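You operate a simulated robot arm through the tools that you are given. There is no shell and no other tool. Be economical: measure what you need, move in short steps, check, and stop when the job is done.

Carry out the task below with a simulated two-armed robot. There is one attempt and no reset: what you move stays moved.

Task
Wipe up the spill on the top of the steel bench with the cloth and put it back.

It is judged by the outcome, as a careful person would: the job done as asked, and still so three seconds after it is handed in. It fails if anything else is knocked over, pushed out of place, dropped, spilled or broken. Flat cloth is picked up by pressing the open fingertips on it (5 to 10 N) and closing them slowly along it; thin cloth reads only 2 to 8 mm in the jaws.

Robot
Two 7-joint arms with two-finger grippers on one trunk, on a base that drives. Base frame: it is fixed to the floor where the robot stands at the start and does not move with it; the origin is under the middle of the robot, x ahead of it, y to its left, z up. Lengths are in m, angles in rad, forces in N, time in s.
The left shoulder is at the start at [0.041, 0.162, 1.13], the right one opposite. With the tool pointing down near the work surface each hand reaches from about 0.28 to 0.74 m from the robot's upright axis, wherever it stands, measured 20 degrees to its own side. Payload 2.45 kg a hand.
The tool frame of a hand sits at the grasp point between the pads (the TCP): z along the fingers, y along the line on which they close. The tips reach 0.026 m beyond it. The gripper opens to 0.096 m. The gripper's body begins 0.069 m behind the TCP.
Orientation is that of the tool frame in the base frame, as a unit quaternion [w, x, y, z]. With the fingers straight down and closing along the base's y, the tool's x points along the base's -x, its y along +y and its z along -z.

Tools
- The arms move only by the tool jog_arm. It takes "left_steps", "right_steps" or both (then of equal length, played together; a hand with none holds still); each is a list of rows, each a list of 3 entries, a list of its own where there are three numbers: the shift along the tool's x, y, z in m, then the turn, a rotation vector about the tool's x, y, z in rad, then the opening, from 0 (shut) to 1 (fully open). In form: [[[x, y, z], [ax, ay, az], hand], ...]. A call has 1 to 8 rows; each row shifts and turns the commanded pose from where the row before left it, along the tool's axes as they then stand. Rows are played at 5 a second. More than 0.05 m and 0.15 rad between two rows, or a gripper value outside its range, and nothing of the call is played. Where a pose cannot be reached the arm comes as near as it can. A force on the tool above 40 N (or 10 N above the force at the start of the call, whichever is more), or a blocked arm, ends the call early, and 0.2 s more pass. The fingers move at their own pace and stop on an object; they squeeze with about 35 N. The grip force told is the motor's: it shows also when the fingers shut on nothing. Time passes only in rows, and 0.2 s behind the last, so rows that do not move let the fingers close. The reply holds the time, the measured pose of the TCP, the force on the tool along the base axes, the opening and the grip force, in the units named above and with some noise, with the torque about the TCP (base axes, N m) and any sound that the robot's microphone picked up.
- Cameras (640 x 400 px; columns grow to the right, rows downward): "scene" is now at [0.1114, -0.0031, 1.6187]; the picture's right is [0.04, -1.00, 0.00], its down [-0.80, -0.03, -0.60] and it looks along [0.60, 0.02, -0.80] (base axes); focal length 287 px, centre (320, 200). "left" rides on the left gripper at [0.082, -0.003, -0.098] in its tool frame; the picture's right is [0.04, 1.00, 0.00], its down [-0.73, 0.03, -0.68] and it looks along [-0.68, 0.03, 0.73] (tool axes); focal length 256 px, centre (320, 200). "right" rides on the right gripper at [0.082, 0.003, -0.098] in its tool frame; the picture's right is [-0.04, 1.00, 0.00], its down [-0.73, -0.03, -0.68] and it looks along [-0.68, -0.03, 0.73] (tool axes); focal length 256 px, centre (320, 200). There is no depth. A picture from a camera that has moved, and an enlarged one, comes with that camera's place and axes in the base frame and with its lens. The place of the scene camera against the robot may be out by one fixed shift of up to 0.025 m in any direction.
- capture(camera): a new picture of that camera. The clock stands still meanwhile.
- raise_lower(by): slides the trunk up (or, below 0, down) by that many m; the arms and the scene camera ride with it, the base frame stays. It gives what a move gives, with no picture.
- roll_base(legs): drives the robot by 1 to 6 legs, each [ahead, left, turn to the left] in m, m and rad, along the robot's own axes; the way and the turn of a leg run together, so that a leg with both is an arc; at most 1.5 m and 3.142 rad a leg. The arms and the cameras ride along, it lands a little off, and it stops where it bumps. It gives what a move gives.
- aim_head(pan, tilt): turns the head with the scene camera to pan (to the left, within 2.094 rad either way) and tilt (down, from -0.506 to 1.204), counted from straight ahead of the robot. It gives what a move gives.
- zoom(camera, box): a new picture of the part [left, top, right, bottom] of that camera's present view, enlarged. The clock stands still meanwhile.
- job_done(): hands the job in; it is judged then, once.

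Work in short steps. Places have to be worked out from the pictures, the camera data and where the tool is seen: move nearer, look again, correct. Check each grasp and each placing, and mend what went wrong. You have 120 turns and 100 pictures in all, those below and enlarged ones among them. Open the grippers and draw the arms clear of the work before you hand the job in, unless the task says otherwise; then end with one line.

The tools are called as name(argument=value, ...) on one line, values as JSON. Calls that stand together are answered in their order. jog_arm: Moves the arms, as the interface text tells. Its arguments: {"type":"object","properties":{"left_steps":{"type":"array","items":{"type":"array"}},"right_steps":{"type":"array","items":{"type":"array"}}},"required":[]} The other tools are called the same way: raise_lower (by) slides the trunk up or down; roll_base (legs) drives the base; aim_head (pan, tilt) turns the head that bears the scene camera; capture (camera) takes a picture; zoom (camera, box) takes an enlarged picture of a part of a camera's view; job_done () hands the job in.

At the start:

```text
time_s: 0.0
left_eef_pos: [0.3845, 0.2385, 1.0552]
left_tool_rot: [-0.001, 0.0, 1.0, 0.001]
left_force: [0.0, 0.2, -0.7]
left_torque: [0.01, 0.0, 0.0]
left_grip_width: 0.0964
left_gripper_force: 0.1
right_eef_pos: [0.596, -0.1914, 1.1479]
right_tool_rot: [0.0, 0.0, 1.0, -0.001]
right_force: [-0.5, 0.0, 0.5]
right_torque: [-0.01, -0.02, 0.05]
right_grip_width: 0.096
right_gripper_force: 0.1
trunk travel left (down, up): [-0.3, 0.267]
robot x, y, heading: [-0.0004, -0.0015, 0.002]
head pan, tilt: [0.037, 0.929]
```

scene: 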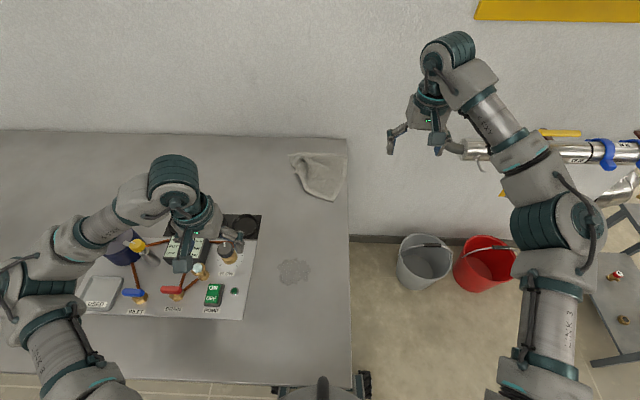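
right: 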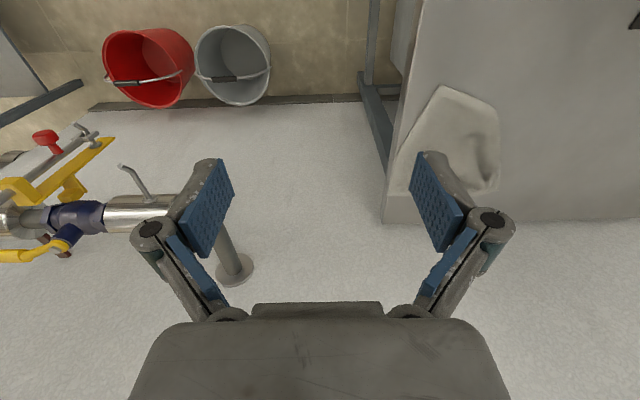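
left: 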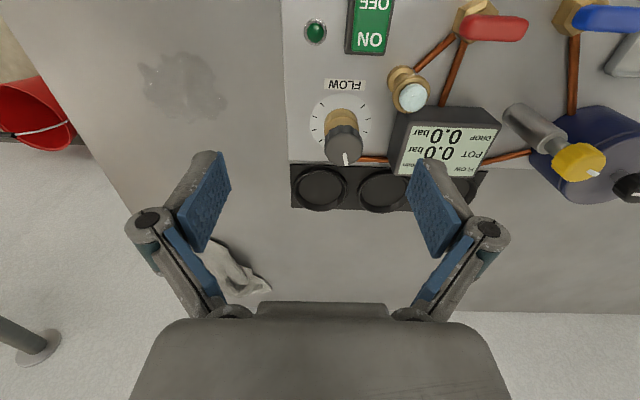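

I'll look closely at the cloth, the spill and the bench's near edge.

zoom(camera="scene", box=[250, 130, 378, 210])

zoom(camera="right", box=[340, 50, 580, 200])

zoom(camera="scene", box=[60, 200, 380, 400])

```text
5.00 times, centred on (314, 170) of scene
camera zoom: at [0.1114, -0.0031, 1.6187], right [0.04, -1.0, 0.0], down [-0.8, -0.03, -0.6], along [0.6, 0.02, -0.8], focal length 1436 px, centre (350, 350)
```

zoom: 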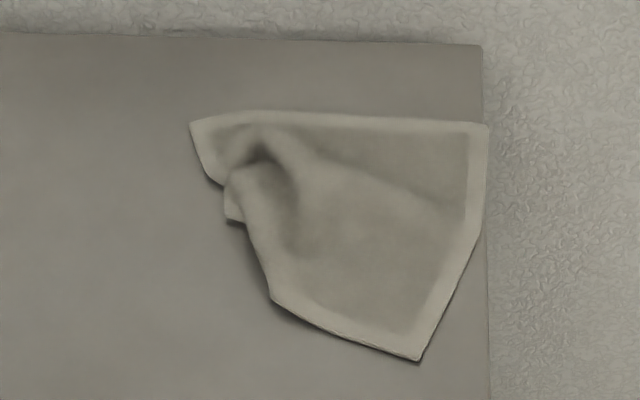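

```text
2.67 times, centred on (460, 125) of right
camera zoom: at [0.5153, -0.1873, 1.2461], right [0.04, 1.0, 0.0], down [0.73, -0.03, 0.68], along [0.68, -0.03, -0.74], focal length 683 px, centre (-53, 400)
```

zoom: 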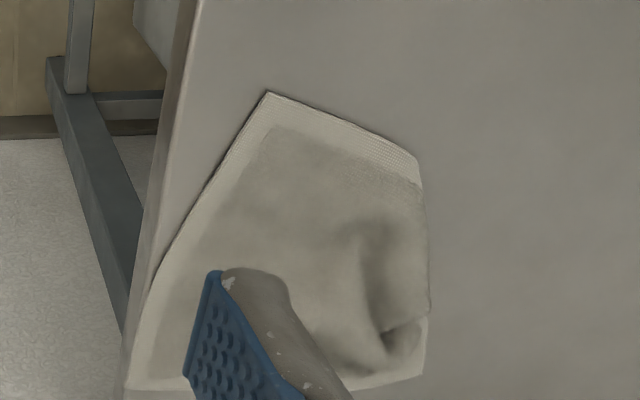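

```text
2.00 times, centred on (220, 300) of scene
camera zoom: at [0.1114, -0.0031, 1.6187], right [0.04, -1.0, 0.0], down [-0.8, -0.03, -0.6], along [0.6, 0.02, -0.8], focal length 574 px, centre (520, 0)
```

zoom: 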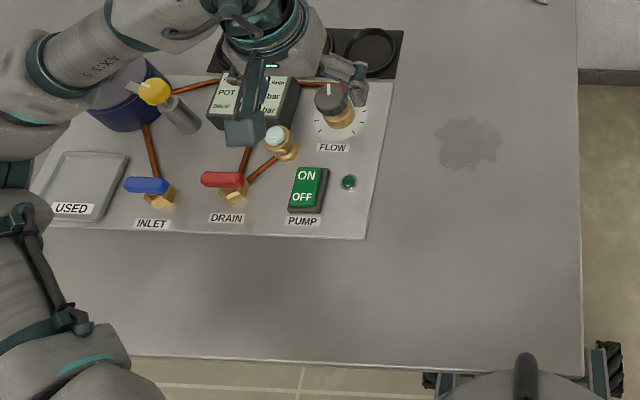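

The cloth lies flat on the far right corner of the bench. Its near corner is around (0.66, -0.01), and the spill is around (0.41, 0.08). I'll raise the left arm clear and bring the right hand to where its camera sees both.

jog_arm(right_steps=[[[0.02, 0.04, 0.01], [0, 0, 0], 1], [[0.02, 0.04, 0.01], [0, 0, 0], 1], [[0.02, 0.04, 0.01], [0, 0, 0], 1], [[0.02, 0.04, 0.01], [0, 0, 0], 1], [[0.02, 0.04, 0.01], [0, 0, 0], 1]], left_steps=[[[0, 0.03, -0.02], [0, 0, 0], 1], [[0, 0.03, -0.02], [0, 0, 0], 1], [[0, 0.03, -0.02], [0, 0, 0], 1], [[0, 0.03, -0.02], [0, 0, 0], 1], [[0, 0.03, -0.02], [0, 0, 0], 1]])

capture(camera="right")

capture(camera="scene")

```text
time_s: 1.2
left_eef_pos: [0.3808, 0.3882, 1.1553]
left_tool_rot: [0.002, 0.001, 1.0, -0.002]
left_force: [-0.4, -0.5, 0.3]
left_torque: [-0.03, -0.01, -0.01]
left_grip_width: 0.0961
left_gripper_force: 0.0
right_eef_pos: [0.4919, 0.0108, 1.1006]
right_tool_rot: [0.001, 0.0, 1.0, -0.001]
right_force: [-0.1, 0.1, -0.2]
right_torque: [0.0, -0.04, -0.01]
right_grip_width: 0.0962
right_gripper_force: 0.1
trunk travel left (down, up): [-0.3, 0.267]
robot x, y, heading: [0.0028, -0.0047, -0.001]
head pan, tilt: [0.037, 0.929]
```

```text
93 pictures are left
camera right: at [0.4101, 0.0145, 1.1978], right [0.04, 1.0, 0.0], down [0.73, -0.03, 0.68], along [0.68, -0.03, -0.73], focal length 256 px, centre (320, 200)
```

right: 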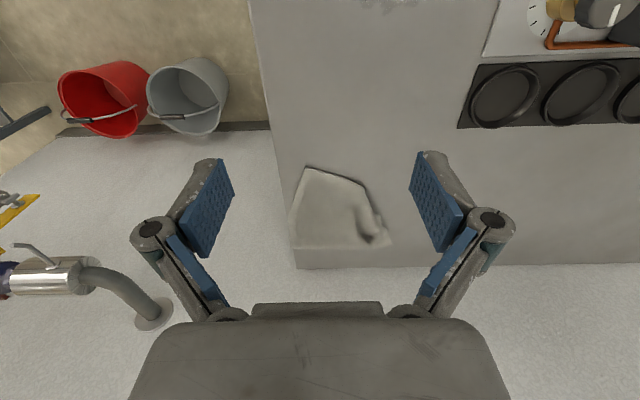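

```text
92 pictures are left
camera scene: at [0.1092, 0.0018, 1.6189], right [0.04, -1.0, 0.0], down [-0.8, -0.03, -0.6], along [0.6, 0.02, -0.8], focal length 287 px, centre (320, 200)
```

scene: 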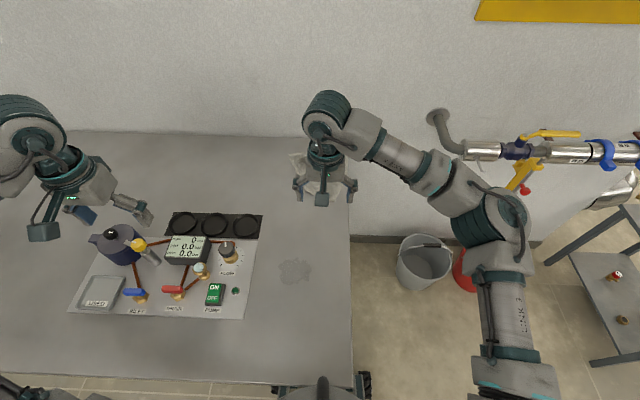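

Triangulating puts the cloth's near corner at about (0.653, -0.016), with the bench top at z≈0.855. I'll move over the near part of the cloth, around (0.72, 0.028), and stay high.

jog_arm(right_steps=[[[-0.038, 0.003, 0.025], [0, 0, 0], 0.7], [[-0.038, 0.003, 0.025], [0, 0, 0], 0.7], [[-0.038, 0.003, 0.025], [0, 0, 0], 0.7], [[-0.038, 0.003, 0.025], [0, 0, 0], 0.7], [[-0.038, 0.003, 0.025], [0, 0, 0], 0.7], [[-0.038, 0.002, 0.025], [0, 0, 0], 0.7], [[0, 0, 0], [0, 0, 0], 0.7]])

capture(camera="right")

capture(camera="scene")

```text
time_s: 2.8
left_eef_pos: [0.382, 0.3838, 1.1574]
left_tool_rot: [0.001, 0.0, 1.0, 0.0]
left_force: [-0.3, 0.3, -0.2]
left_torque: [0.0, -0.03, 0.01]
left_grip_width: 0.0964
left_gripper_force: 0.1
right_eef_pos: [0.6612, 0.0027, 0.9533]
right_tool_rot: [0.001, 0.001, 1.0, 0.001]
right_force: [0.3, -0.8, -0.5]
right_torque: [-0.02, 0.01, 0.01]
right_grip_width: 0.0673
right_gripper_force: 0.1
right hand out of reach, approached as far as the arm can: row 5, 6
trunk travel left (down, up): [-0.3, 0.267]
robot x, y, heading: [-0.0002, -0.0019, -0.006]
head pan, tilt: [0.037, 0.929]
```

```text
91 pictures are left
camera right: at [0.5796, 0.0057, 1.0501], right [0.04, 1.0, 0.0], down [0.73, -0.03, 0.68], along [0.68, -0.03, -0.73], focal length 256 px, centre (320, 200)
```

right: 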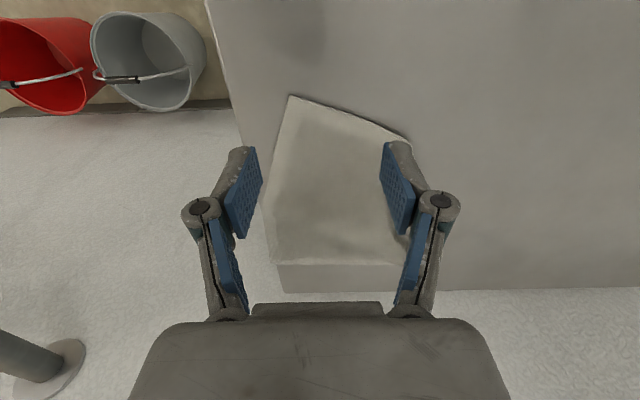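

```text
90 pictures are left
camera scene: at [0.1112, -0.0037, 1.6187], right [0.04, -1.0, 0.0], down [-0.8, -0.03, -0.6], along [0.6, 0.02, -0.8], focal length 287 px, centre (320, 200)
```

scene: 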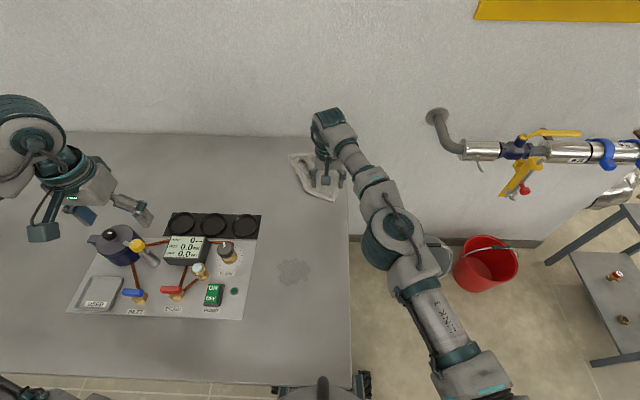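

The right hand stops at x≈0.66, short of the cloth, so I need to bring the base nearer. I'll look down to see the gap between the base and the bench.

aim_head(pan=0.0, tilt=1.2)

capture(camera="scene")

```text
time_s: 3.6
left_eef_pos: [0.3814, 0.3848, 1.1558]
left_tool_rot: [0.002, 0.0, 1.0, 0.0]
left_force: [-0.6, -0.2, -0.7]
left_torque: [-0.01, 0.02, -0.01]
left_grip_width: 0.0959
left_gripper_force: 0.0
right_eef_pos: [0.6608, 0.0018, 0.9523]
right_tool_rot: [0.001, 0.001, 1.0, 0.001]
right_force: [0.4, 0.5, -0.4]
right_torque: [0.01, 0.02, -0.01]
right_grip_width: 0.0672
right_gripper_force: 0.0
trunk travel left (down, up): [-0.3, 0.267]
robot x, y, heading: [0.001, -0.0002, -0.002]
head pan, tilt: [0.0, 1.201]
```

```text
89 pictures are left
camera scene: at [0.093, -0.0039, 1.6011], right [0.0, -1.0, 0.0], down [-0.93, 0.0, -0.36], along [0.36, 0.0, -0.93], focal length 287 px, centre (320, 200)
```

scene: 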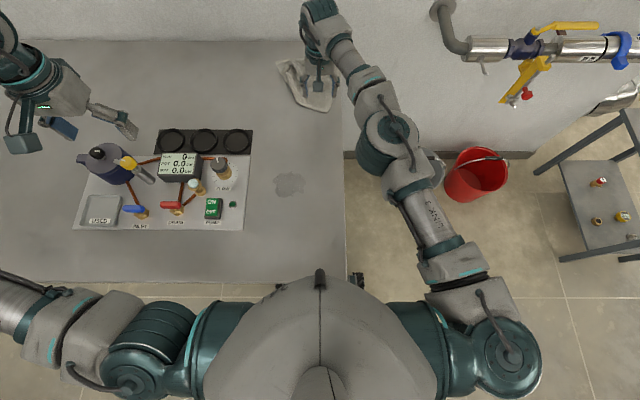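

The chest already stands at the bench edge and a bench leg may be ahead of the base, so I'll leave the base where it is. Tilting the tool 0.4 rad forward should gain the reach, so I'll tilt and then move ahead.

jog_arm(right_steps=[[[0, 0, 0], [0, -0.134, 0], 0.7], [[0, 0, 0], [0, -0.133, 0], 0.7], [[0, 0, 0], [0, -0.133, 0], 0.7], [[-0.027, 0.013, 0.0115], [0, 0, 0], 0.7], [[-0.027, 0.012, 0.0115], [0, 0, 0], 0.7], [[0, 0, 0], [0, 0, 0], 0.7]])

capture(camera="right")

```text
time_s: 5.0
left_eef_pos: [0.3821, 0.3877, 1.1568]
left_tool_rot: [0.001, -0.001, 1.0, -0.001]
left_force: [-0.5, 0.1, 0.6]
left_torque: [-0.01, -0.02, 0.01]
left_grip_width: 0.0957
left_gripper_force: 0.0
right_eef_pos: [0.717, 0.0279, 0.952]
right_tool_rot: [0.2, 0.0, 0.98, -0.001]
right_force: [-1.0, 0.0, -0.2]
right_torque: [0.01, 0.03, 0.0]
right_grip_width: 0.0672
right_gripper_force: 0.1
trunk travel left (down, up): [-0.3, 0.267]
robot x, y, heading: [-0.0003, 0.0023, 0.0]
head pan, tilt: [0.0, 1.201]
```

```text
88 pictures are left
camera right: at [0.6045, 0.0326, 1.0104], right [0.04, 1.0, 0.01], down [0.41, -0.03, 0.91], along [0.91, -0.03, -0.41], focal length 256 px, centre (320, 200)
```

right: 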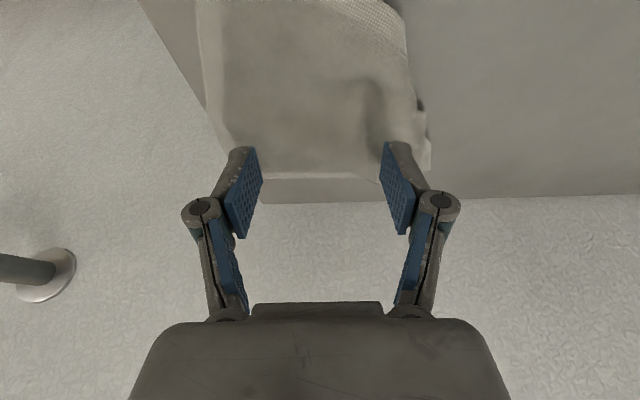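

I'm over the near part of the cloth with reach to spare. I'll go down to just above it.

jog_arm(right_steps=[[[0.0078, 0, 0.0184], [0, 0, 0], 0.7], [[0.0078, 0, 0.0184], [0, 0, 0], 0.7], [[0.0058, 0, 0.0138], [0, 0, 0], 0.7], [[0, 0, 0], [0, 0, 0], 0.7]])

capture(camera="right")

zoom(camera="scene", box=[240, 10, 400, 130])

```text
time_s: 6.0
left_eef_pos: [0.3818, 0.3879, 1.1561]
left_tool_rot: [0.001, 0.0, 1.0, -0.001]
left_force: [-1.0, -0.2, -0.4]
left_torque: [-0.01, 0.0, 0.0]
left_grip_width: 0.0959
left_gripper_force: 0.1
right_eef_pos: [0.7191, 0.028, 0.8976]
right_tool_rot: [0.199, 0.001, 0.98, 0.0]
right_force: [-0.3, 0.4, -0.2]
right_torque: [0.0, -0.01, 0.03]
right_grip_width: 0.067
right_gripper_force: 0.2
trunk travel left (down, up): [-0.3, 0.267]
robot x, y, heading: [-0.0015, 0.0002, 0.003]
head pan, tilt: [0.0, 1.201]
```

```text
87 pictures are left
camera right: at [0.6052, 0.0312, 0.955], right [0.04, 1.0, 0.02], down [0.41, -0.03, 0.91], along [0.91, -0.03, -0.41], focal length 256 px, centre (320, 200)
```

right: 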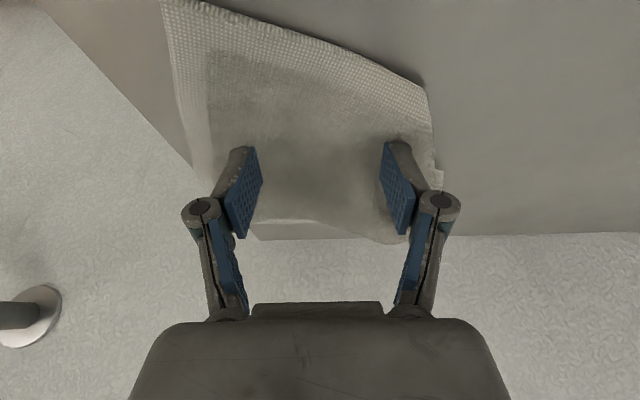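

```text
3.33 times, centred on (320, 70) of scene
camera zoom: at [0.0931, -0.0024, 1.601], right [0.0, -1.0, 0.0], down [-0.93, 0.0, -0.36], along [0.36, 0.0, -0.93], focal length 957 px, centre (320, 633)
```

zoom: 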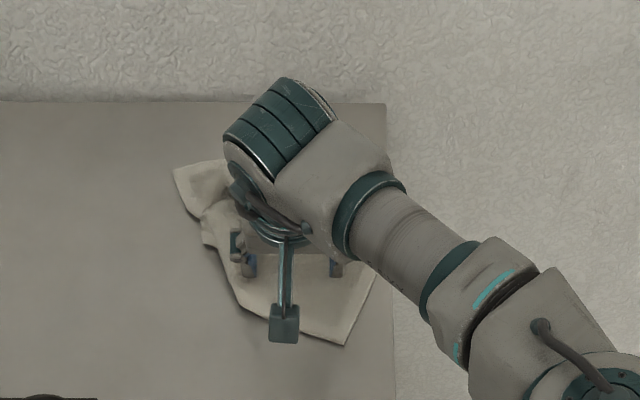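

The fingers are over the cloth, and the TCP at z 0.898 should be about 15 mm above contact. I'll creep down 13 mm and watch the force.

jog_arm(right_steps=[[[0.0016, 0, 0.0037], [0, 0, 0], 0.7], [[0.0016, 0, 0.0037], [0, 0, 0], 0.7], [[0.0012, 0, 0.0028], [0, 0, 0], 0.7], [[0.0008, 0, 0.0018], [0, 0, 0], 0.7]])

```text
time_s: 7.0
left_eef_pos: [0.3809, 0.386, 1.1567]
left_tool_rot: [0.002, -0.001, 1.0, -0.001]
left_force: [-0.3, -0.4, -0.5]
left_torque: [0.01, 0.0, 0.02]
left_grip_width: 0.096
left_gripper_force: 0.1
right_eef_pos: [0.7167, 0.0277, 0.8862]
right_tool_rot: [0.201, 0.0, 0.98, 0.0]
right_force: [-0.1, -0.2, 14.1]
right_torque: [0.01, -0.01, 0.02]
right_grip_width: 0.0682
right_gripper_force: 6.4
trunk travel left (down, up): [-0.3, 0.267]
robot x, y, heading: [0.0047, -0.0003, -0.005]
head pan, tilt: [0.0, 1.201]
```

Contact is at 14 N, which is a little high. I'll ease off by about 1 mm and close slowly.

jog_arm(right_steps=[[[-0.0004, 0, -0.001], [0, 0, 0], 0.7], [[0, 0, 0], [0, 0, 0], 0.7]])

```text
time_s: 7.6
left_eef_pos: [0.3811, 0.3874, 1.1562]
left_tool_rot: [0.001, -0.001, 1.0, -0.001]
left_force: [-0.7, 0.3, -0.5]
left_torque: [0.02, -0.01, 0.0]
left_grip_width: 0.0959
left_gripper_force: 0.0
right_eef_pos: [0.716, 0.0294, 0.8853]
right_tool_rot: [0.2, -0.001, 0.98, -0.001]
right_force: [-1.0, 0.2, 10.3]
right_torque: [-0.03, 0.01, -0.01]
right_grip_width: 0.068
right_gripper_force: 5.8
trunk travel left (down, up): [-0.3, 0.267]
robot x, y, heading: [0.0011, 0.0031, 0.0]
head pan, tilt: [0.0, 1.201]
```

The force is 10 N. I'll ease off slightly more and close in slow steps.

jog_arm(right_steps=[[[-0.0002, 0, -0.0005], [0, 0, 0], 0.6], [[0, 0, 0], [0, 0, 0], 0.5], [[0, 0, 0], [0, 0, 0], 0.4], [[0, 0, 0], [0, 0, 0], 0.3], [[0, 0, 0], [0, 0, 0], 0.2], [[0, 0, 0], [0, 0, 0], 0.1], [[0, 0, 0], [0, 0, 0], 0.0], [[0, 0, 0], [0, 0, 0], 0.0]])

capture(camera="right")

```text
time_s: 9.4
left_eef_pos: [0.3775, 0.3864, 1.1565]
left_tool_rot: [0.002, 0.0, 1.0, -0.002]
left_force: [0.2, 0.5, 0.6]
left_torque: [-0.02, -0.03, 0.02]
left_grip_width: 0.0961
left_gripper_force: 0.2
right_eef_pos: [0.7151, 0.0289, 0.8897]
right_tool_rot: [0.203, 0.001, 0.979, 0.0]
right_force: [0.1, 0.7, 32.1]
right_torque: [0.03, -0.02, 0.02]
right_grip_width: 0.0047
right_gripper_force: 33.6
trunk travel left (down, up): [-0.3, 0.267]
robot x, y, heading: [0.0015, 0.0027, -0.002]
head pan, tilt: [0.0, 1.201]
```

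```text
85 pictures are left
camera right: at [0.6016, 0.0323, 0.9471], right [0.04, 1.0, 0.02], down [0.4, -0.03, 0.91], along [0.91, -0.03, -0.4], focal length 256 px, centre (320, 200)
```

right: 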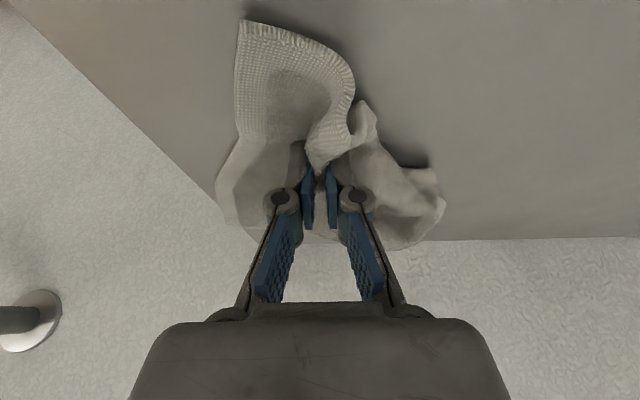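

The reading is 4.7 mm with the cloth bunched between the pads, so it's gripped. I'll lift it and draw it back toward the spill.

jog_arm(right_steps=[[[-0.0136, 0, -0.0323], [0, 0, 0], 0], [[-0.0136, 0, -0.0323], [0, 0, 0], 0], [[0.0368, 0.003, -0.0156], [0, 0, 0], 0], [[0.0368, 0.003, -0.0156], [0, 0, 0], 0], [[0.0368, 0.003, -0.0156], [0, 0, 0], 0], [[0, 0, 0], [0, 0, 0], 0]])

capture(camera="right")

capture(camera="scene")

```text
time_s: 10.8
left_eef_pos: [0.3826, 0.3875, 1.1547]
left_tool_rot: [0.0, -0.001, 1.0, 0.0]
left_force: [0.0, 0.6, 0.1]
left_torque: [-0.01, 0.02, -0.02]
left_grip_width: 0.096
left_gripper_force: 0.0
right_eef_pos: [0.5946, 0.0384, 0.9549]
right_tool_rot: [0.2, -0.001, 0.98, -0.001]
right_force: [-0.1, 0.7, 0.8]
right_torque: [0.03, 0.01, 0.04]
right_grip_width: 0.0048
right_gripper_force: 33.0
trunk travel left (down, up): [-0.3, 0.267]
robot x, y, heading: [0.0009, 0.0004, 0.001]
head pan, tilt: [0.0, 1.201]
```

```text
84 pictures are left
camera right: at [0.483, 0.0421, 1.0131], right [0.04, 1.0, 0.01], down [0.41, -0.03, 0.91], along [0.91, -0.03, -0.41], focal length 256 px, centre (320, 200)
```

right: 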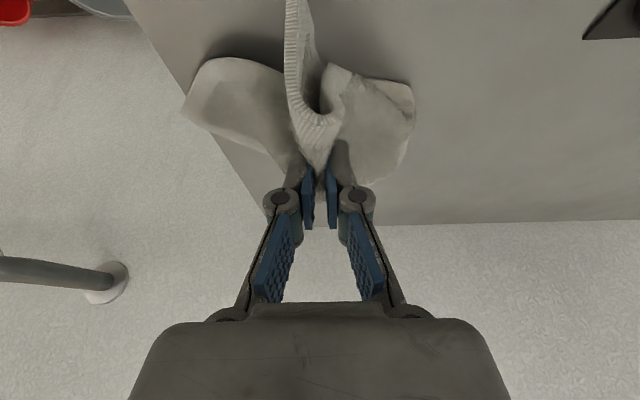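

```text
83 pictures are left
camera scene: at [0.0936, -0.0022, 1.6009], right [0.0, -1.0, 0.0], down [-0.93, 0.0, -0.36], along [0.36, 0.0, -0.93], focal length 287 px, centre (320, 200)
```

scene: 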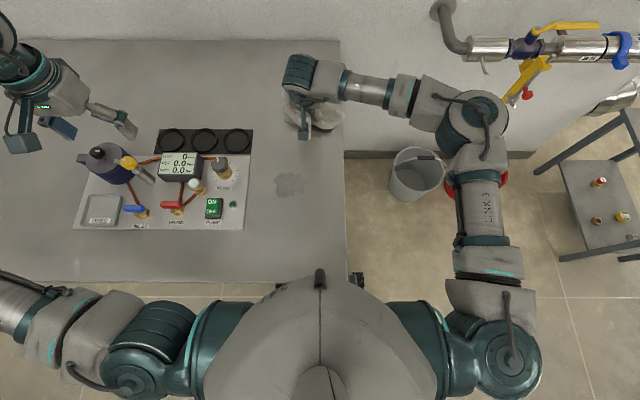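

The cloth hangs well from the fingers. I'll straighten the tool and carry it to just beyond the spill, which I judge to be centred at (0.41, 0.09) and about 0.09 m wide.

jog_arm(right_steps=[[[0, 0, 0], [0, 0.134, 0], 0], [[0, 0, 0], [0, 0.133, 0], 0], [[0, 0, 0], [0, 0.133, 0], 0], [[0.035, 0.012, 0], [0, 0, 0], 0], [[0.035, 0.012, 0], [0, 0, 0], 0], [[0.035, 0.012, 0], [0, 0, 0], 0], [[0.02, 0.012, 0], [0, 0, 0], 0], [[0, 0, 0], [0, 0, 0], 0]])

capture(camera="right")

capture(camera="scene")

```text
time_s: 12.6
left_eef_pos: [0.3816, 0.3875, 1.1558]
left_tool_rot: [0.001, 0.0, 1.0, -0.001]
left_force: [0.6, -0.4, 0.1]
left_torque: [-0.03, -0.03, 0.0]
left_grip_width: 0.0959
left_gripper_force: 0.1
right_eef_pos: [0.4689, 0.0859, 0.9557]
right_tool_rot: [0.0, 0.0, 1.0, 0.0]
right_force: [-0.4, 1.2, 0.2]
right_torque: [0.06, 0.01, 0.02]
right_grip_width: 0.0046
right_gripper_force: 33.0
trunk travel left (down, up): [-0.3, 0.267]
robot x, y, heading: [0.0005, 0.003, -0.004]
head pan, tilt: [0.0, 1.201]
```

```text
82 pictures are left
camera right: at [0.389, 0.0901, 1.0529], right [0.04, 1.0, 0.0], down [0.73, -0.03, 0.68], along [0.68, -0.03, -0.73], focal length 256 px, centre (320, 200)
```

right: 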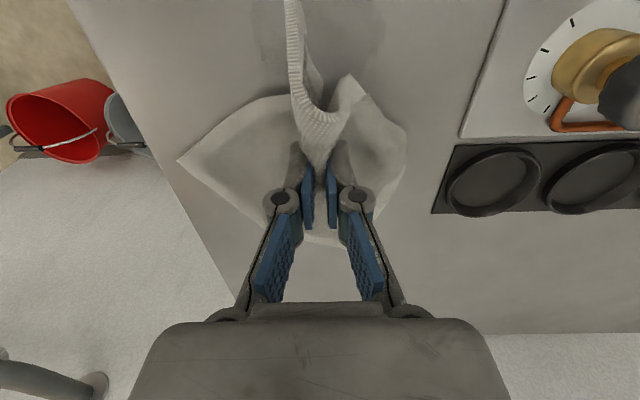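

```text
81 pictures are left
camera scene: at [0.0928, -0.0022, 1.601], right [0.0, -1.0, 0.0], down [-0.93, 0.0, -0.36], along [0.36, 0.0, -0.93], focal length 287 px, centre (320, 200)
```

scene: 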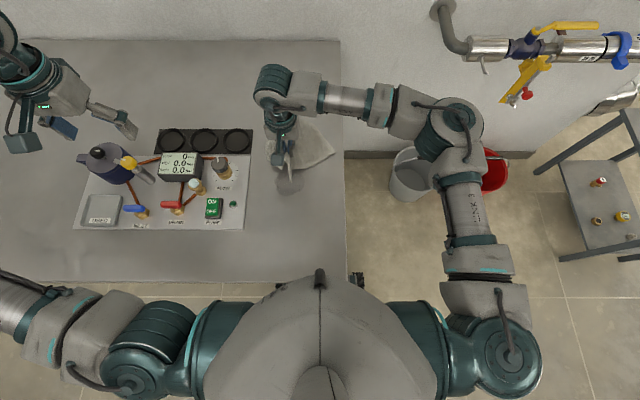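

The spill's far edge is at x≈0.443 and it spans y 0.042 to 0.133, so it's centred at y≈0.088. I'll lower the cloth just beyond the far edge until it touches.

jog_arm(right_steps=[[[0, 0.001, 0.03], [0, 0, 0], 0], [[0, 0, 0.02], [0, 0, 0], 0], [[0, 0, 0.01], [0, 0, 0], 0], [[0, 0, 0.004], [0, 0, 0], 0], [[0, 0, 0], [0, 0, 0], 0]])

```text
time_s: 13.8
left_eef_pos: [0.3795, 0.3871, 1.1566]
left_tool_rot: [0.001, 0.0, 1.0, -0.002]
left_force: [0.9, -0.3, -0.8]
left_torque: [0.02, -0.02, 0.01]
left_grip_width: 0.0961
left_gripper_force: 0.0
right_eef_pos: [0.4715, 0.0865, 0.8934]
right_tool_rot: [0.002, 0.001, 1.0, 0.0]
right_force: [-0.2, 0.9, 12.6]
right_torque: [0.09, -0.01, -0.02]
right_grip_width: 0.0049
right_gripper_force: 33.1
trunk travel left (down, up): [-0.3, 0.267]
robot x, y, heading: [0.0028, -0.0007, -0.0]
head pan, tilt: [0.0, 1.201]
```

It's pressing at 12.6 N, a good wiping force. I'll draw the cloth across the middle of the spill toward the robot.

jog_arm(right_steps=[[[0.018, 0, 0], [0, 0, 0], 0], [[0.018, 0, 0], [0, 0, 0], 0], [[0.018, 0, 0], [0, 0, 0], 0], [[0.018, 0, 0], [0, 0, 0], 0], [[0.018, 0, 0], [0, 0, 0], 0], [[0.018, 0, 0], [0, 0, 0], 0], [[0.018, 0, 0], [0, 0, 0], 0]])

capture(camera="scene")

capture(camera="right")

```text
time_s: 15.4
left_eef_pos: [0.381, 0.3868, 1.1569]
left_tool_rot: [0.002, 0.0, 1.0, -0.001]
left_force: [-0.7, 0.4, 0.6]
left_torque: [-0.01, -0.01, 0.01]
left_grip_width: 0.0958
left_gripper_force: 0.1
right_eef_pos: [0.3433, 0.0867, 0.8914]
right_tool_rot: [0.001, 0.0, 1.0, -0.001]
right_force: [7.0, 0.1, 19.7]
right_torque: [0.05, -0.14, 0.0]
right_grip_width: 0.0045
right_gripper_force: 33.2
trunk travel left (down, up): [-0.3, 0.267]
robot x, y, heading: [0.0009, 0.0016, 0.003]
head pan, tilt: [0.0, 1.201]
```

```text
80 pictures are left
camera scene: at [0.0907, -0.0031, 1.6013], right [0.0, -1.0, 0.0], down [-0.93, 0.0, -0.36], along [0.36, 0.0, -0.93], focal length 287 px, centre (320, 200)
```

scene: 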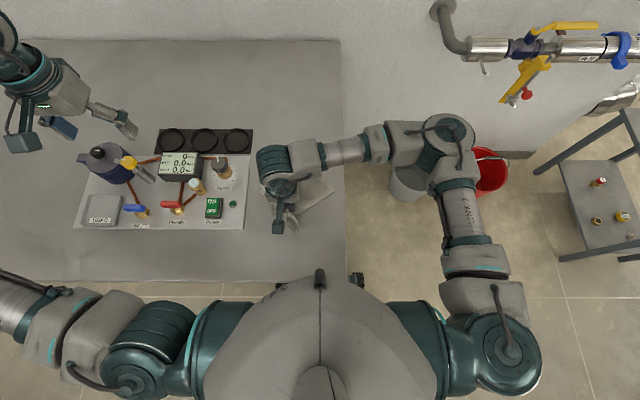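

```text
79 pictures are left
camera right: at [0.2621, 0.0902, 0.9893], right [0.04, 1.0, 0.0], down [0.73, -0.03, 0.68], along [0.68, -0.03, -0.73], focal length 256 px, centre (320, 200)
```

right: 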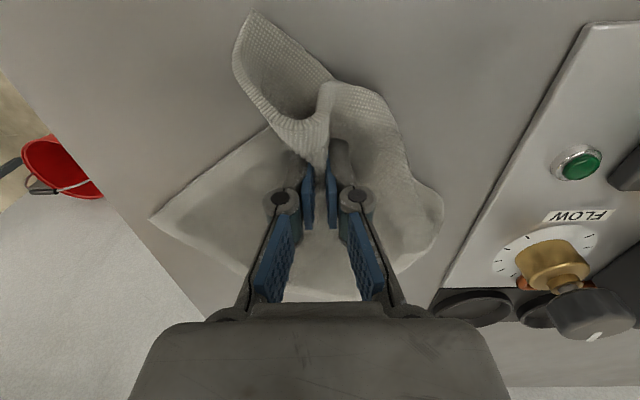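

The cloth trails and covers the area well. I'll run back along the right side, then come forward along the left side.

jog_arm(right_steps=[[[0, -0.016, 0], [0, 0, 0], 0], [[0, -0.016, 0], [0, 0, 0], 0], [[-0.021, 0, 0], [0, 0, 0], 0], [[-0.021, 0, 0], [0, 0, 0], 0], [[-0.021, 0, 0], [0, 0, 0], 0], [[-0.021, 0, 0], [0, 0, 0], 0], [[-0.021, 0, 0], [0, 0, 0], 0], [[-0.012, 0, 0], [0, 0, 0], 0]])

jog_arm(right_steps=[[[0, 0.02, 0], [0, 0, 0], 0], [[0, 0.02, 0], [0, 0, 0], 0], [[0, 0.02, 0], [0, 0, 0], 0], [[0.022, 0, 0], [0, 0, 0], 0], [[0.022, 0, 0], [0, 0, 0], 0], [[0.022, 0, 0], [0, 0, 0], 0], [[0.022, 0, 0], [0, 0, 0], 0], [[0.022, 0, 0], [0, 0, 0], 0]])

capture(camera="right")

capture(camera="scene")

```text
time_s: 17.2
left_eef_pos: [0.3807, 0.3881, 1.1564]
left_tool_rot: [0.001, 0.0, 1.0, 0.0]
left_force: [-0.4, -1.4, -0.6]
left_torque: [-0.02, -0.03, 0.01]
left_grip_width: 0.0962
left_gripper_force: 0.1
right_eef_pos: [0.4601, 0.0544, 0.8921]
right_tool_rot: [0.001, 0.0, 1.0, 0.0]
right_force: [-4.9, -0.8, 14.2]
right_torque: [0.02, 0.17, 0.03]
right_grip_width: 0.0045
right_gripper_force: 32.9
trunk travel left (down, up): [-0.3, 0.267]
robot x, y, heading: [-0.0008, 0.0017, -0.001]
head pan, tilt: [0.0, 1.201]
```

```text
time_s: 19.0
left_eef_pos: [0.3811, 0.3875, 1.156]
left_tool_rot: [0.002, 0.0, 1.0, -0.001]
left_force: [-0.2, -0.3, -0.4]
left_torque: [0.01, 0.0, -0.04]
left_grip_width: 0.096
left_gripper_force: 0.1
right_eef_pos: [0.3499, 0.1148, 0.8919]
right_tool_rot: [0.002, 0.0, 1.0, 0.0]
right_force: [6.6, -0.5, 20.4]
right_torque: [0.03, -0.14, -0.02]
right_grip_width: 0.0044
right_gripper_force: 33.3
trunk travel left (down, up): [-0.3, 0.267]
robot x, y, heading: [0.0029, -0.0009, -0.001]
head pan, tilt: [0.0, 1.201]
```

```text
78 pictures are left
camera right: at [0.2692, 0.1184, 0.9889], right [0.04, 1.0, 0.0], down [0.73, -0.03, 0.68], along [0.68, -0.03, -0.73], focal length 256 px, centre (320, 200)
```

right: 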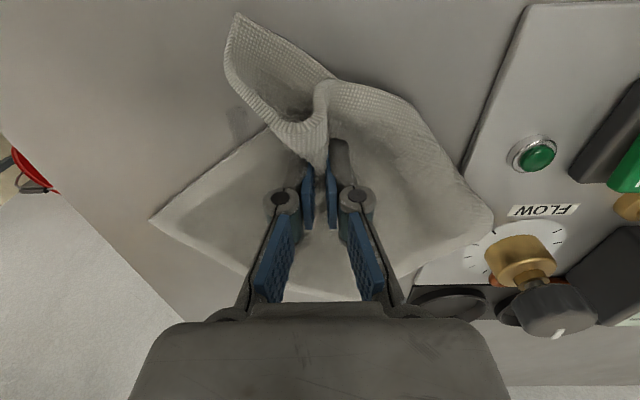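

```text
77 pictures are left
camera scene: at [0.0906, -0.0032, 1.6013], right [0.0, -1.0, 0.0], down [-0.93, 0.0, -0.36], along [0.36, 0.0, -0.93], focal length 287 px, centre (320, 200)
```

scene: 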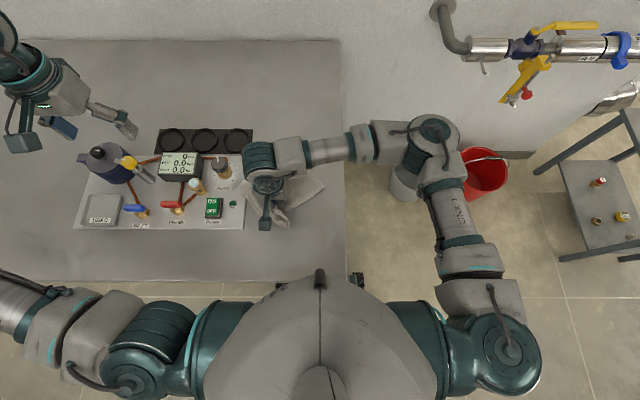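

A faint dark trace is still visible beside the cloth on the right. I'll lift straight up and move right to see what's left.

jog_arm(right_steps=[[[0, -0.01, -0.03], [0, 0, 0], 0], [[0, -0.02, -0.04], [0, 0, 0], 0], [[0, -0.02, -0.04], [0, 0, 0], 0], [[-0.04, -0.02, 0], [0, 0, 0], 0], [[-0.04, -0.02, 0], [0, 0, 0], 0], [[-0.045, -0.02, 0], [0, 0, 0], 0], [[-0.045, -0.02, 0], [0, 0, 0], 0]])

zoom(camera="scene", box=[220, 130, 360, 260])

capture(camera="right")

```text
time_s: 20.6
left_eef_pos: [0.3815, 0.3866, 1.1559]
left_tool_rot: [0.001, 0.0, 1.0, -0.001]
left_force: [-0.4, 0.9, -0.8]
left_torque: [-0.01, 0.04, 0.01]
left_grip_width: 0.0962
left_gripper_force: 0.0
right_eef_pos: [0.5223, -0.0152, 1.0006]
right_tool_rot: [0.001, -0.001, 1.0, 0.0]
right_force: [0.1, 0.2, -0.5]
right_torque: [-0.02, 0.03, 0.0]
right_grip_width: 0.0045
right_gripper_force: 33.2
trunk travel left (down, up): [-0.3, 0.267]
robot x, y, heading: [-0.0002, -0.0015, 0.005]
head pan, tilt: [0.0, 1.201]
```

```text
3.08 times, centred on (290, 195) of scene
camera zoom: at [0.0943, -0.0041, 1.6009], right [0.0, -1.0, 0.0], down [-0.93, 0.0, -0.36], along [0.36, 0.0, -0.93], focal length 883 px, centre (412, 215)
```

zoom: 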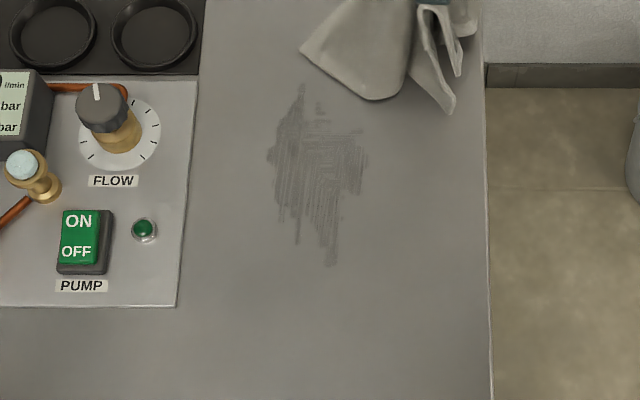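

```text
75 pictures are left
camera right: at [0.4412, -0.0113, 1.0985], right [0.04, 1.0, 0.0], down [0.73, -0.03, 0.68], along [0.68, -0.03, -0.73], focal length 256 px, centre (320, 200)
```

right: 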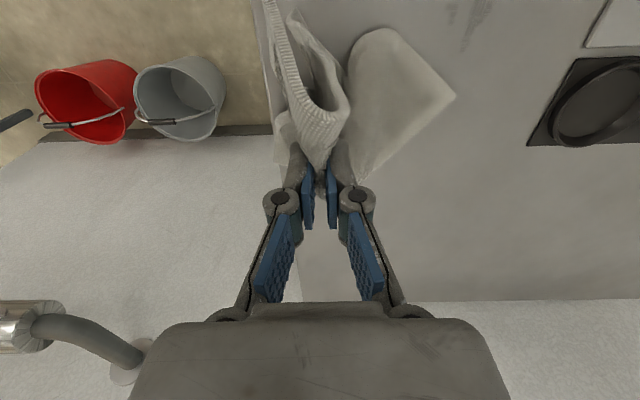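

The stain is much lighter, but streaks remain from about x 0.31 to 0.50 and y 0.04 to 0.135. I'll go back and wipe in closely spaced lines.

jog_arm(right_steps=[[[0.01, 0.025, 0.03], [0, 0, 0], 0], [[0.01, 0.025, 0.03], [0, 0, 0], 0], [[0, 0, 0.03], [0, 0, 0], 0], [[0, 0, 0.015], [0, 0, 0], 0], [[0, 0, 0.004], [0, 0, 0], 0], [[0, 0, 0.001], [0, 0, 0], 0]])

```text
time_s: 22.0
left_eef_pos: [0.3794, 0.3872, 1.1569]
left_tool_rot: [0.002, 0.0, 1.0, -0.001]
left_force: [0.2, 0.4, -0.5]
left_torque: [0.0, 0.01, -0.03]
left_grip_width: 0.096
left_gripper_force: 0.0
right_eef_pos: [0.5024, 0.0352, 0.8948]
right_tool_rot: [0.004, 0.0, 1.0, 0.001]
right_force: [3.3, 1.0, 33.9]
right_torque: [-0.17, -0.33, 0.06]
right_grip_width: 0.0046
right_gripper_force: 33.2
trunk travel left (down, up): [-0.3, 0.267]
robot x, y, heading: [-0.0029, -0.0016, -0.005]
head pan, tilt: [0.0, 1.201]
```

The cloth is bunched thicker now and presses at 34 N. I'll ease up a little and run the line toward the robot.

jog_arm(right_steps=[[[0, 0, -0.003], [0, 0, 0], 0], [[0.032, 0, 0], [0, 0, 0], 0], [[0.032, 0, 0], [0, 0, 0], 0], [[0.032, 0, 0], [0, 0, 0], 0], [[0.032, 0, 0], [0, 0, 0], 0], [[0.032, 0, 0], [0, 0, 0], 0], [[0.032, 0, 0], [0, 0, 0], 0], [[0, 0.012, 0], [0, 0, 0], 0]])

```text
time_s: 23.8
left_eef_pos: [0.3795, 0.3857, 1.1582]
left_tool_rot: [0.001, 0.0, 1.0, 0.0]
left_force: [0.3, 0.4, -1.0]
left_torque: [-0.04, 0.0, 0.02]
left_grip_width: 0.096
left_gripper_force: 0.0
right_eef_pos: [0.3077, 0.045, 0.8946]
right_tool_rot: [0.001, 0.0, 1.0, 0.0]
right_force: [-0.6, -7.3, 33.7]
right_torque: [-0.38, -0.18, -0.04]
right_grip_width: 0.0046
right_gripper_force: 33.6
trunk travel left (down, up): [-0.3, 0.267]
robot x, y, heading: [-0.0008, 0.0014, 0.001]
head pan, tilt: [0.0, 1.201]
```

I'll keep going, taking 1 mm off for margin: up the next line, then back on the following one.

jog_arm(right_steps=[[[-0.032, 0, -0.001], [0, 0, 0], 0], [[-0.032, 0, 0], [0, 0, 0], 0], [[-0.032, 0, 0], [0, 0, 0], 0], [[-0.032, 0, 0], [0, 0, 0], 0], [[-0.032, 0, 0], [0, 0, 0], 0], [[-0.032, 0, 0], [0, 0, 0], 0], [[0, 0.012, 0], [0, 0, 0], 0]])

jog_arm(right_steps=[[[0.032, 0, 0], [0, 0, 0], 0], [[0.032, 0, 0], [0, 0, 0], 0], [[0.032, 0, 0], [0, 0, 0], 0], [[0.032, 0, 0], [0, 0, 0], 0], [[0.032, 0, 0], [0, 0, 0], 0], [[0.032, 0, 0], [0, 0, 0], 0], [[0, 0.012, 0], [0, 0, 0], 0]])

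jog_arm(right_steps=[[[-0.032, 0, 0], [0, 0, 0], 0], [[-0.032, 0, 0], [0, 0, 0], 0], [[-0.032, 0, 0], [0, 0, 0], 0], [[-0.032, 0, 0], [0, 0, 0], 0], [[-0.032, 0, 0], [0, 0, 0], 0], [[-0.032, 0, 0], [0, 0, 0], 0], [[0, 0.012, 0], [0, 0, 0], 0]])

jog_arm(right_steps=[[[0.032, 0, 0], [0, 0, 0], 0], [[0.032, 0, 0], [0, 0, 0], 0], [[0.032, 0, 0], [0, 0, 0], 0], [[0.032, 0, 0], [0, 0, 0], 0], [[0.032, 0, 0], [0, 0, 0], 0], [[0.032, 0, 0], [0, 0, 0], 0], [[0, 0.012, 0], [0, 0, 0], 0]])

capture(camera="right")

```text
time_s: 25.4
left_eef_pos: [0.3797, 0.3871, 1.1574]
left_tool_rot: [0.002, 0.001, 1.0, 0.0]
left_force: [-0.9, -0.1, -0.1]
left_torque: [0.03, 0.0, 0.01]
left_grip_width: 0.096
left_gripper_force: 0.1
right_eef_pos: [0.5017, 0.0573, 0.8971]
right_tool_rot: [0.003, 0.001, 1.0, 0.0]
right_force: [0.7, -3.6, 16.3]
right_torque: [-0.19, -0.13, -0.03]
right_grip_width: 0.0045
right_gripper_force: 33.5
trunk travel left (down, up): [-0.3, 0.267]
robot x, y, heading: [0.0009, -0.0016, -0.001]
head pan, tilt: [0.0, 1.201]
```

```text
time_s: 27.0
left_eef_pos: [0.3802, 0.3857, 1.1568]
left_tool_rot: [0.002, 0.0, 1.0, 0.0]
left_force: [-0.4, 0.3, 0.2]
left_torque: [-0.02, -0.02, 0.04]
left_grip_width: 0.0961
left_gripper_force: 0.0
right_eef_pos: [0.308, 0.0688, 0.8957]
right_tool_rot: [0.001, 0.0, 1.0, 0.0]
right_force: [-1.1, -4.8, 19.4]
right_torque: [-0.27, -0.08, -0.03]
right_grip_width: 0.005
right_gripper_force: 33.0
trunk travel left (down, up): [-0.3, 0.267]
robot x, y, heading: [-0.0002, 0.0014, 0.003]
head pan, tilt: [0.0, 1.201]
```

```text
time_s: 28.6
left_eef_pos: [0.3808, 0.3859, 1.1575]
left_tool_rot: [0.002, 0.001, 1.0, 0.0]
left_force: [-0.7, 0.0, 0.5]
left_torque: [0.02, 0.0, 0.01]
left_grip_width: 0.0959
left_gripper_force: 0.0
right_eef_pos: [0.5025, 0.0811, 0.896]
right_tool_rot: [0.002, 0.0, 1.0, -0.001]
right_force: [0.6, -3.7, 16.4]
right_torque: [-0.23, -0.17, 0.0]
right_grip_width: 0.0047
right_gripper_force: 33.2
trunk travel left (down, up): [-0.3, 0.267]
robot x, y, heading: [0.0027, -0.0011, 0.001]
head pan, tilt: [0.0, 1.201]
```

```text
time_s: 30.2
left_eef_pos: [0.3801, 0.3857, 1.1567]
left_tool_rot: [0.002, -0.001, 1.0, 0.0]
left_force: [0.5, 0.5, -0.6]
left_torque: [0.02, 0.0, 0.01]
left_grip_width: 0.0962
left_gripper_force: 0.0
right_eef_pos: [0.3084, 0.0936, 0.8968]
right_tool_rot: [0.001, 0.0, 1.0, -0.001]
right_force: [-1.6, -3.3, 17.9]
right_torque: [-0.2, -0.06, -0.01]
right_grip_width: 0.0047
right_gripper_force: 33.7
trunk travel left (down, up): [-0.3, 0.267]
robot x, y, heading: [-0.0013, -0.002, -0.003]
head pan, tilt: [0.0, 1.201]
```

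```text
74 pictures are left
camera right: at [0.2269, 0.0975, 0.9934], right [0.04, 1.0, 0.0], down [0.73, -0.03, 0.68], along [0.68, -0.03, -0.73], focal length 256 px, centre (320, 200)
```

right: 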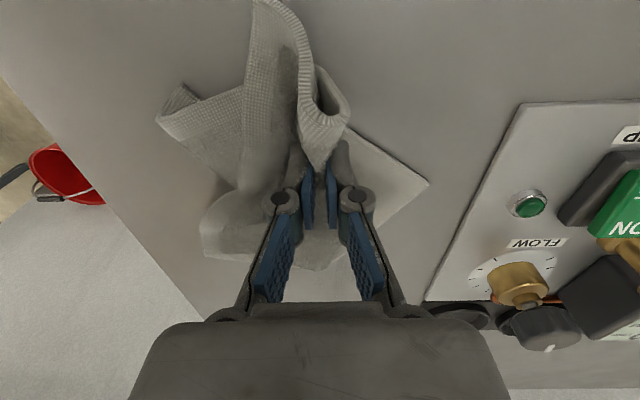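

The force is steady and the panel is well clear of the hand. I'll do the remaining lines at y 0.094 to 0.140.

jog_arm(right_steps=[[[-0.032, 0, 0], [0, 0, 0], 0], [[-0.032, 0, 0], [0, 0, 0], 0], [[-0.032, 0, 0], [0, 0, 0], 0], [[-0.032, 0, 0], [0, 0, 0], 0], [[-0.032, 0, 0], [0, 0, 0], 0], [[-0.032, 0, 0], [0, 0, 0], 0], [[0, 0.012, 0], [0, 0, 0], 0]])

jog_arm(right_steps=[[[0.032, 0, 0], [0, 0, 0], 0], [[0.032, 0, 0], [0, 0, 0], 0], [[0.032, 0, 0], [0, 0, 0], 0], [[0.032, 0, 0], [0, 0, 0], 0], [[0.032, 0, 0], [0, 0, 0], 0], [[0.032, 0, 0], [0, 0, 0], 0], [[0, 0.012, 0], [0, 0, 0], 0]])

jog_arm(right_steps=[[[-0.032, 0, 0], [0, 0, 0], 0], [[-0.032, 0, 0], [0, 0, 0], 0], [[-0.032, 0, 0], [0, 0, 0], 0], [[-0.032, 0, 0], [0, 0, 0], 0], [[-0.032, 0, 0], [0, 0, 0], 0], [[-0.032, 0, 0], [0, 0, 0], 0], [[0, 0.012, 0], [0, 0, 0], 0]])

jog_arm(right_steps=[[[0.032, 0, 0], [0, 0, 0], 0], [[0.032, 0, 0], [0, 0, 0], 0], [[0.032, 0, 0], [0, 0, 0], 0], [[0.032, 0, 0], [0, 0, 0], 0], [[0.032, 0, 0], [0, 0, 0], 0], [[0, 0, -0.04], [0, 0, 0], 0], [[0, -0.03, -0.04], [0, 0, 0], 0]])

jog_arm(right_steps=[[[-0.02, -0.03, -0.02], [0, 0, 0], 0], [[-0.04, -0.03, 0], [0, 0, 0], 0], [[-0.04, -0.03, 0], [0, 0, 0], 0], [[-0.04, -0.03, 0], [0, 0, 0], 0], [[-0.045, -0.01, 0], [0, 0, 0], 0], [[0, 0, 0], [0, 0, 0], 0]])

zoom(camera="scene", box=[220, 130, 360, 260])

```text
time_s: 31.8
left_eef_pos: [0.3809, 0.3863, 1.1569]
left_tool_rot: [0.002, 0.0, 1.0, 0.0]
left_force: [0.4, 1.0, 0.1]
left_torque: [-0.01, 0.01, 0.0]
left_grip_width: 0.096
left_gripper_force: 0.1
right_eef_pos: [0.5016, 0.1061, 0.8956]
right_tool_rot: [0.003, 0.001, 1.0, -0.001]
right_force: [1.3, -2.5, 15.2]
right_torque: [-0.17, -0.15, 0.0]
right_grip_width: 0.0047
right_gripper_force: 33.4
trunk travel left (down, up): [-0.3, 0.267]
robot x, y, heading: [-0.0023, -0.0028, -0.0]
head pan, tilt: [0.0, 1.201]
```

```text
time_s: 33.4
left_eef_pos: [0.3806, 0.387, 1.1563]
left_tool_rot: [0.002, 0.0, 1.0, 0.0]
left_force: [-0.7, -0.1, 0.3]
left_torque: [-0.05, -0.02, -0.03]
left_grip_width: 0.0959
left_gripper_force: 0.0
right_eef_pos: [0.3079, 0.1161, 0.8957]
right_tool_rot: [0.002, 0.0, 1.0, 0.001]
right_force: [-2.3, -4.5, 23.2]
right_torque: [-0.28, -0.05, -0.04]
right_grip_width: 0.0045
right_gripper_force: 33.1
trunk travel left (down, up): [-0.3, 0.267]
robot x, y, heading: [0.0015, -0.0013, 0.005]
head pan, tilt: [0.0, 1.201]
```

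```text
time_s: 35.0
left_eef_pos: [0.3808, 0.3858, 1.1572]
left_tool_rot: [0.002, 0.0, 1.0, 0.0]
left_force: [0.1, -0.4, 0.0]
left_torque: [-0.03, -0.01, -0.04]
left_grip_width: 0.0964
left_gripper_force: 0.1
right_eef_pos: [0.5011, 0.1306, 0.8959]
right_tool_rot: [0.002, 0.0, 1.0, -0.001]
right_force: [0.5, -3.6, 18.0]
right_torque: [-0.2, -0.14, -0.04]
right_grip_width: 0.0049
right_gripper_force: 33.4
trunk travel left (down, up): [-0.3, 0.267]
robot x, y, heading: [0.0007, -0.0003, -0.0]
head pan, tilt: [0.0, 1.201]
```

```text
time_s: 36.6
left_eef_pos: [0.3794, 0.3855, 1.1572]
left_tool_rot: [0.002, -0.001, 1.0, 0.0]
left_force: [-1.3, 0.0, -1.1]
left_torque: [0.01, -0.05, 0.01]
left_grip_width: 0.0964
left_gripper_force: 0.0
right_eef_pos: [0.3418, 0.099, 0.9753]
right_tool_rot: [0.001, -0.001, 1.0, 0.0]
right_force: [0.8, -0.4, -0.2]
right_torque: [-0.05, 0.0, -0.02]
right_grip_width: 0.0048
right_gripper_force: 33.9
trunk travel left (down, up): [-0.3, 0.267]
robot x, y, heading: [-0.003, -0.0009, 0.004]
head pan, tilt: [0.0, 1.201]
```

```text
time_s: 38.0
left_eef_pos: [0.3805, 0.3878, 1.157]
left_tool_rot: [0.003, -0.001, 1.0, -0.001]
left_force: [-0.6, -0.1, -0.9]
left_torque: [-0.02, 0.0, -0.02]
left_grip_width: 0.0961
left_gripper_force: 0.0
right_eef_pos: [0.5259, -0.0305, 0.9952]
right_tool_rot: [0.001, 0.0, 1.0, -0.001]
right_force: [0.1, -0.8, -0.5]
right_torque: [-0.04, 0.0, -0.01]
right_grip_width: 0.0047
right_gripper_force: 33.2
trunk travel left (down, up): [-0.3, 0.267]
robot x, y, heading: [-0.0017, 0.0003, -0.001]
head pan, tilt: [0.0, 1.201]
```

```text
3.08 times, centred on (290, 195) of scene
camera zoom: at [0.0921, -0.0029, 1.6011], right [0.0, -1.0, 0.0], down [-0.93, 0.0, -0.36], along [0.36, 0.0, -0.93], focal length 883 px, centre (412, 215)
```

zoom: 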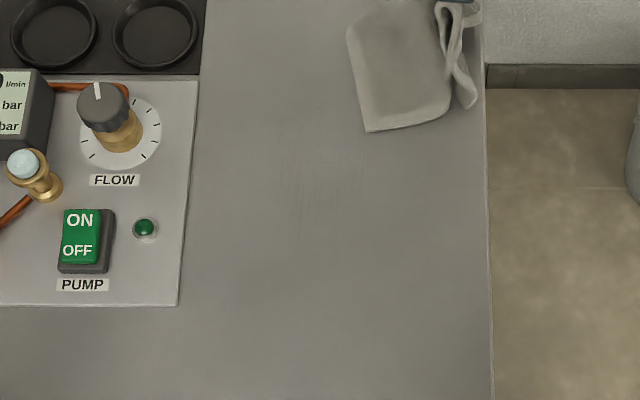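

It's almost clean. I'll enlarge it to see what remains.

zoom(camera="scene", box=[260, 140, 340, 220])

```text
5.00 times, centred on (300, 180) of scene
camera zoom: at [0.0921, -0.0029, 1.6011], right [0.0, -1.0, 0.0], down [-0.93, 0.0, -0.36], along [0.36, 0.0, -0.93], focal length 1436 px, centre (420, 300)
```

zoom: 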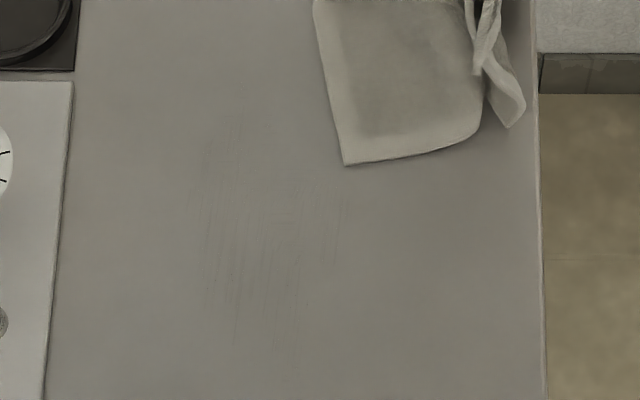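

Only very faint streaks remain. I'll do one more pass, this time crosswise.

jog_arm(right_steps=[[[0.013, 0.035, 0.02], [0, 0, 0], 0], [[0.011, 0.033, 0.02], [0, 0, 0], 0], [[0, 0, 0.035], [0, 0, 0], 0], [[0, 0, 0.015], [0, 0, 0], 0], [[0, 0, 0.005], [0, 0, 0], 0], [[0, 0, 0.003], [0, 0, 0], 0]])

```text
time_s: 39.4
left_eef_pos: [0.3812, 0.388, 1.156]
left_tool_rot: [0.002, 0.0, 1.0, -0.001]
left_force: [-0.3, 0.6, -0.3]
left_torque: [-0.01, 0.01, 0.0]
left_grip_width: 0.0959
left_gripper_force: 0.0
right_eef_pos: [0.5027, 0.0388, 0.8991]
right_tool_rot: [0.002, 0.0, 1.0, -0.001]
right_force: [-0.5, -1.3, 7.5]
right_torque: [-0.12, -0.05, -0.01]
right_grip_width: 0.0047
right_gripper_force: 33.6
trunk travel left (down, up): [-0.3, 0.267]
robot x, y, heading: [-0.002, -0.0007, -0.002]
head pan, tilt: [0.0, 1.201]
```

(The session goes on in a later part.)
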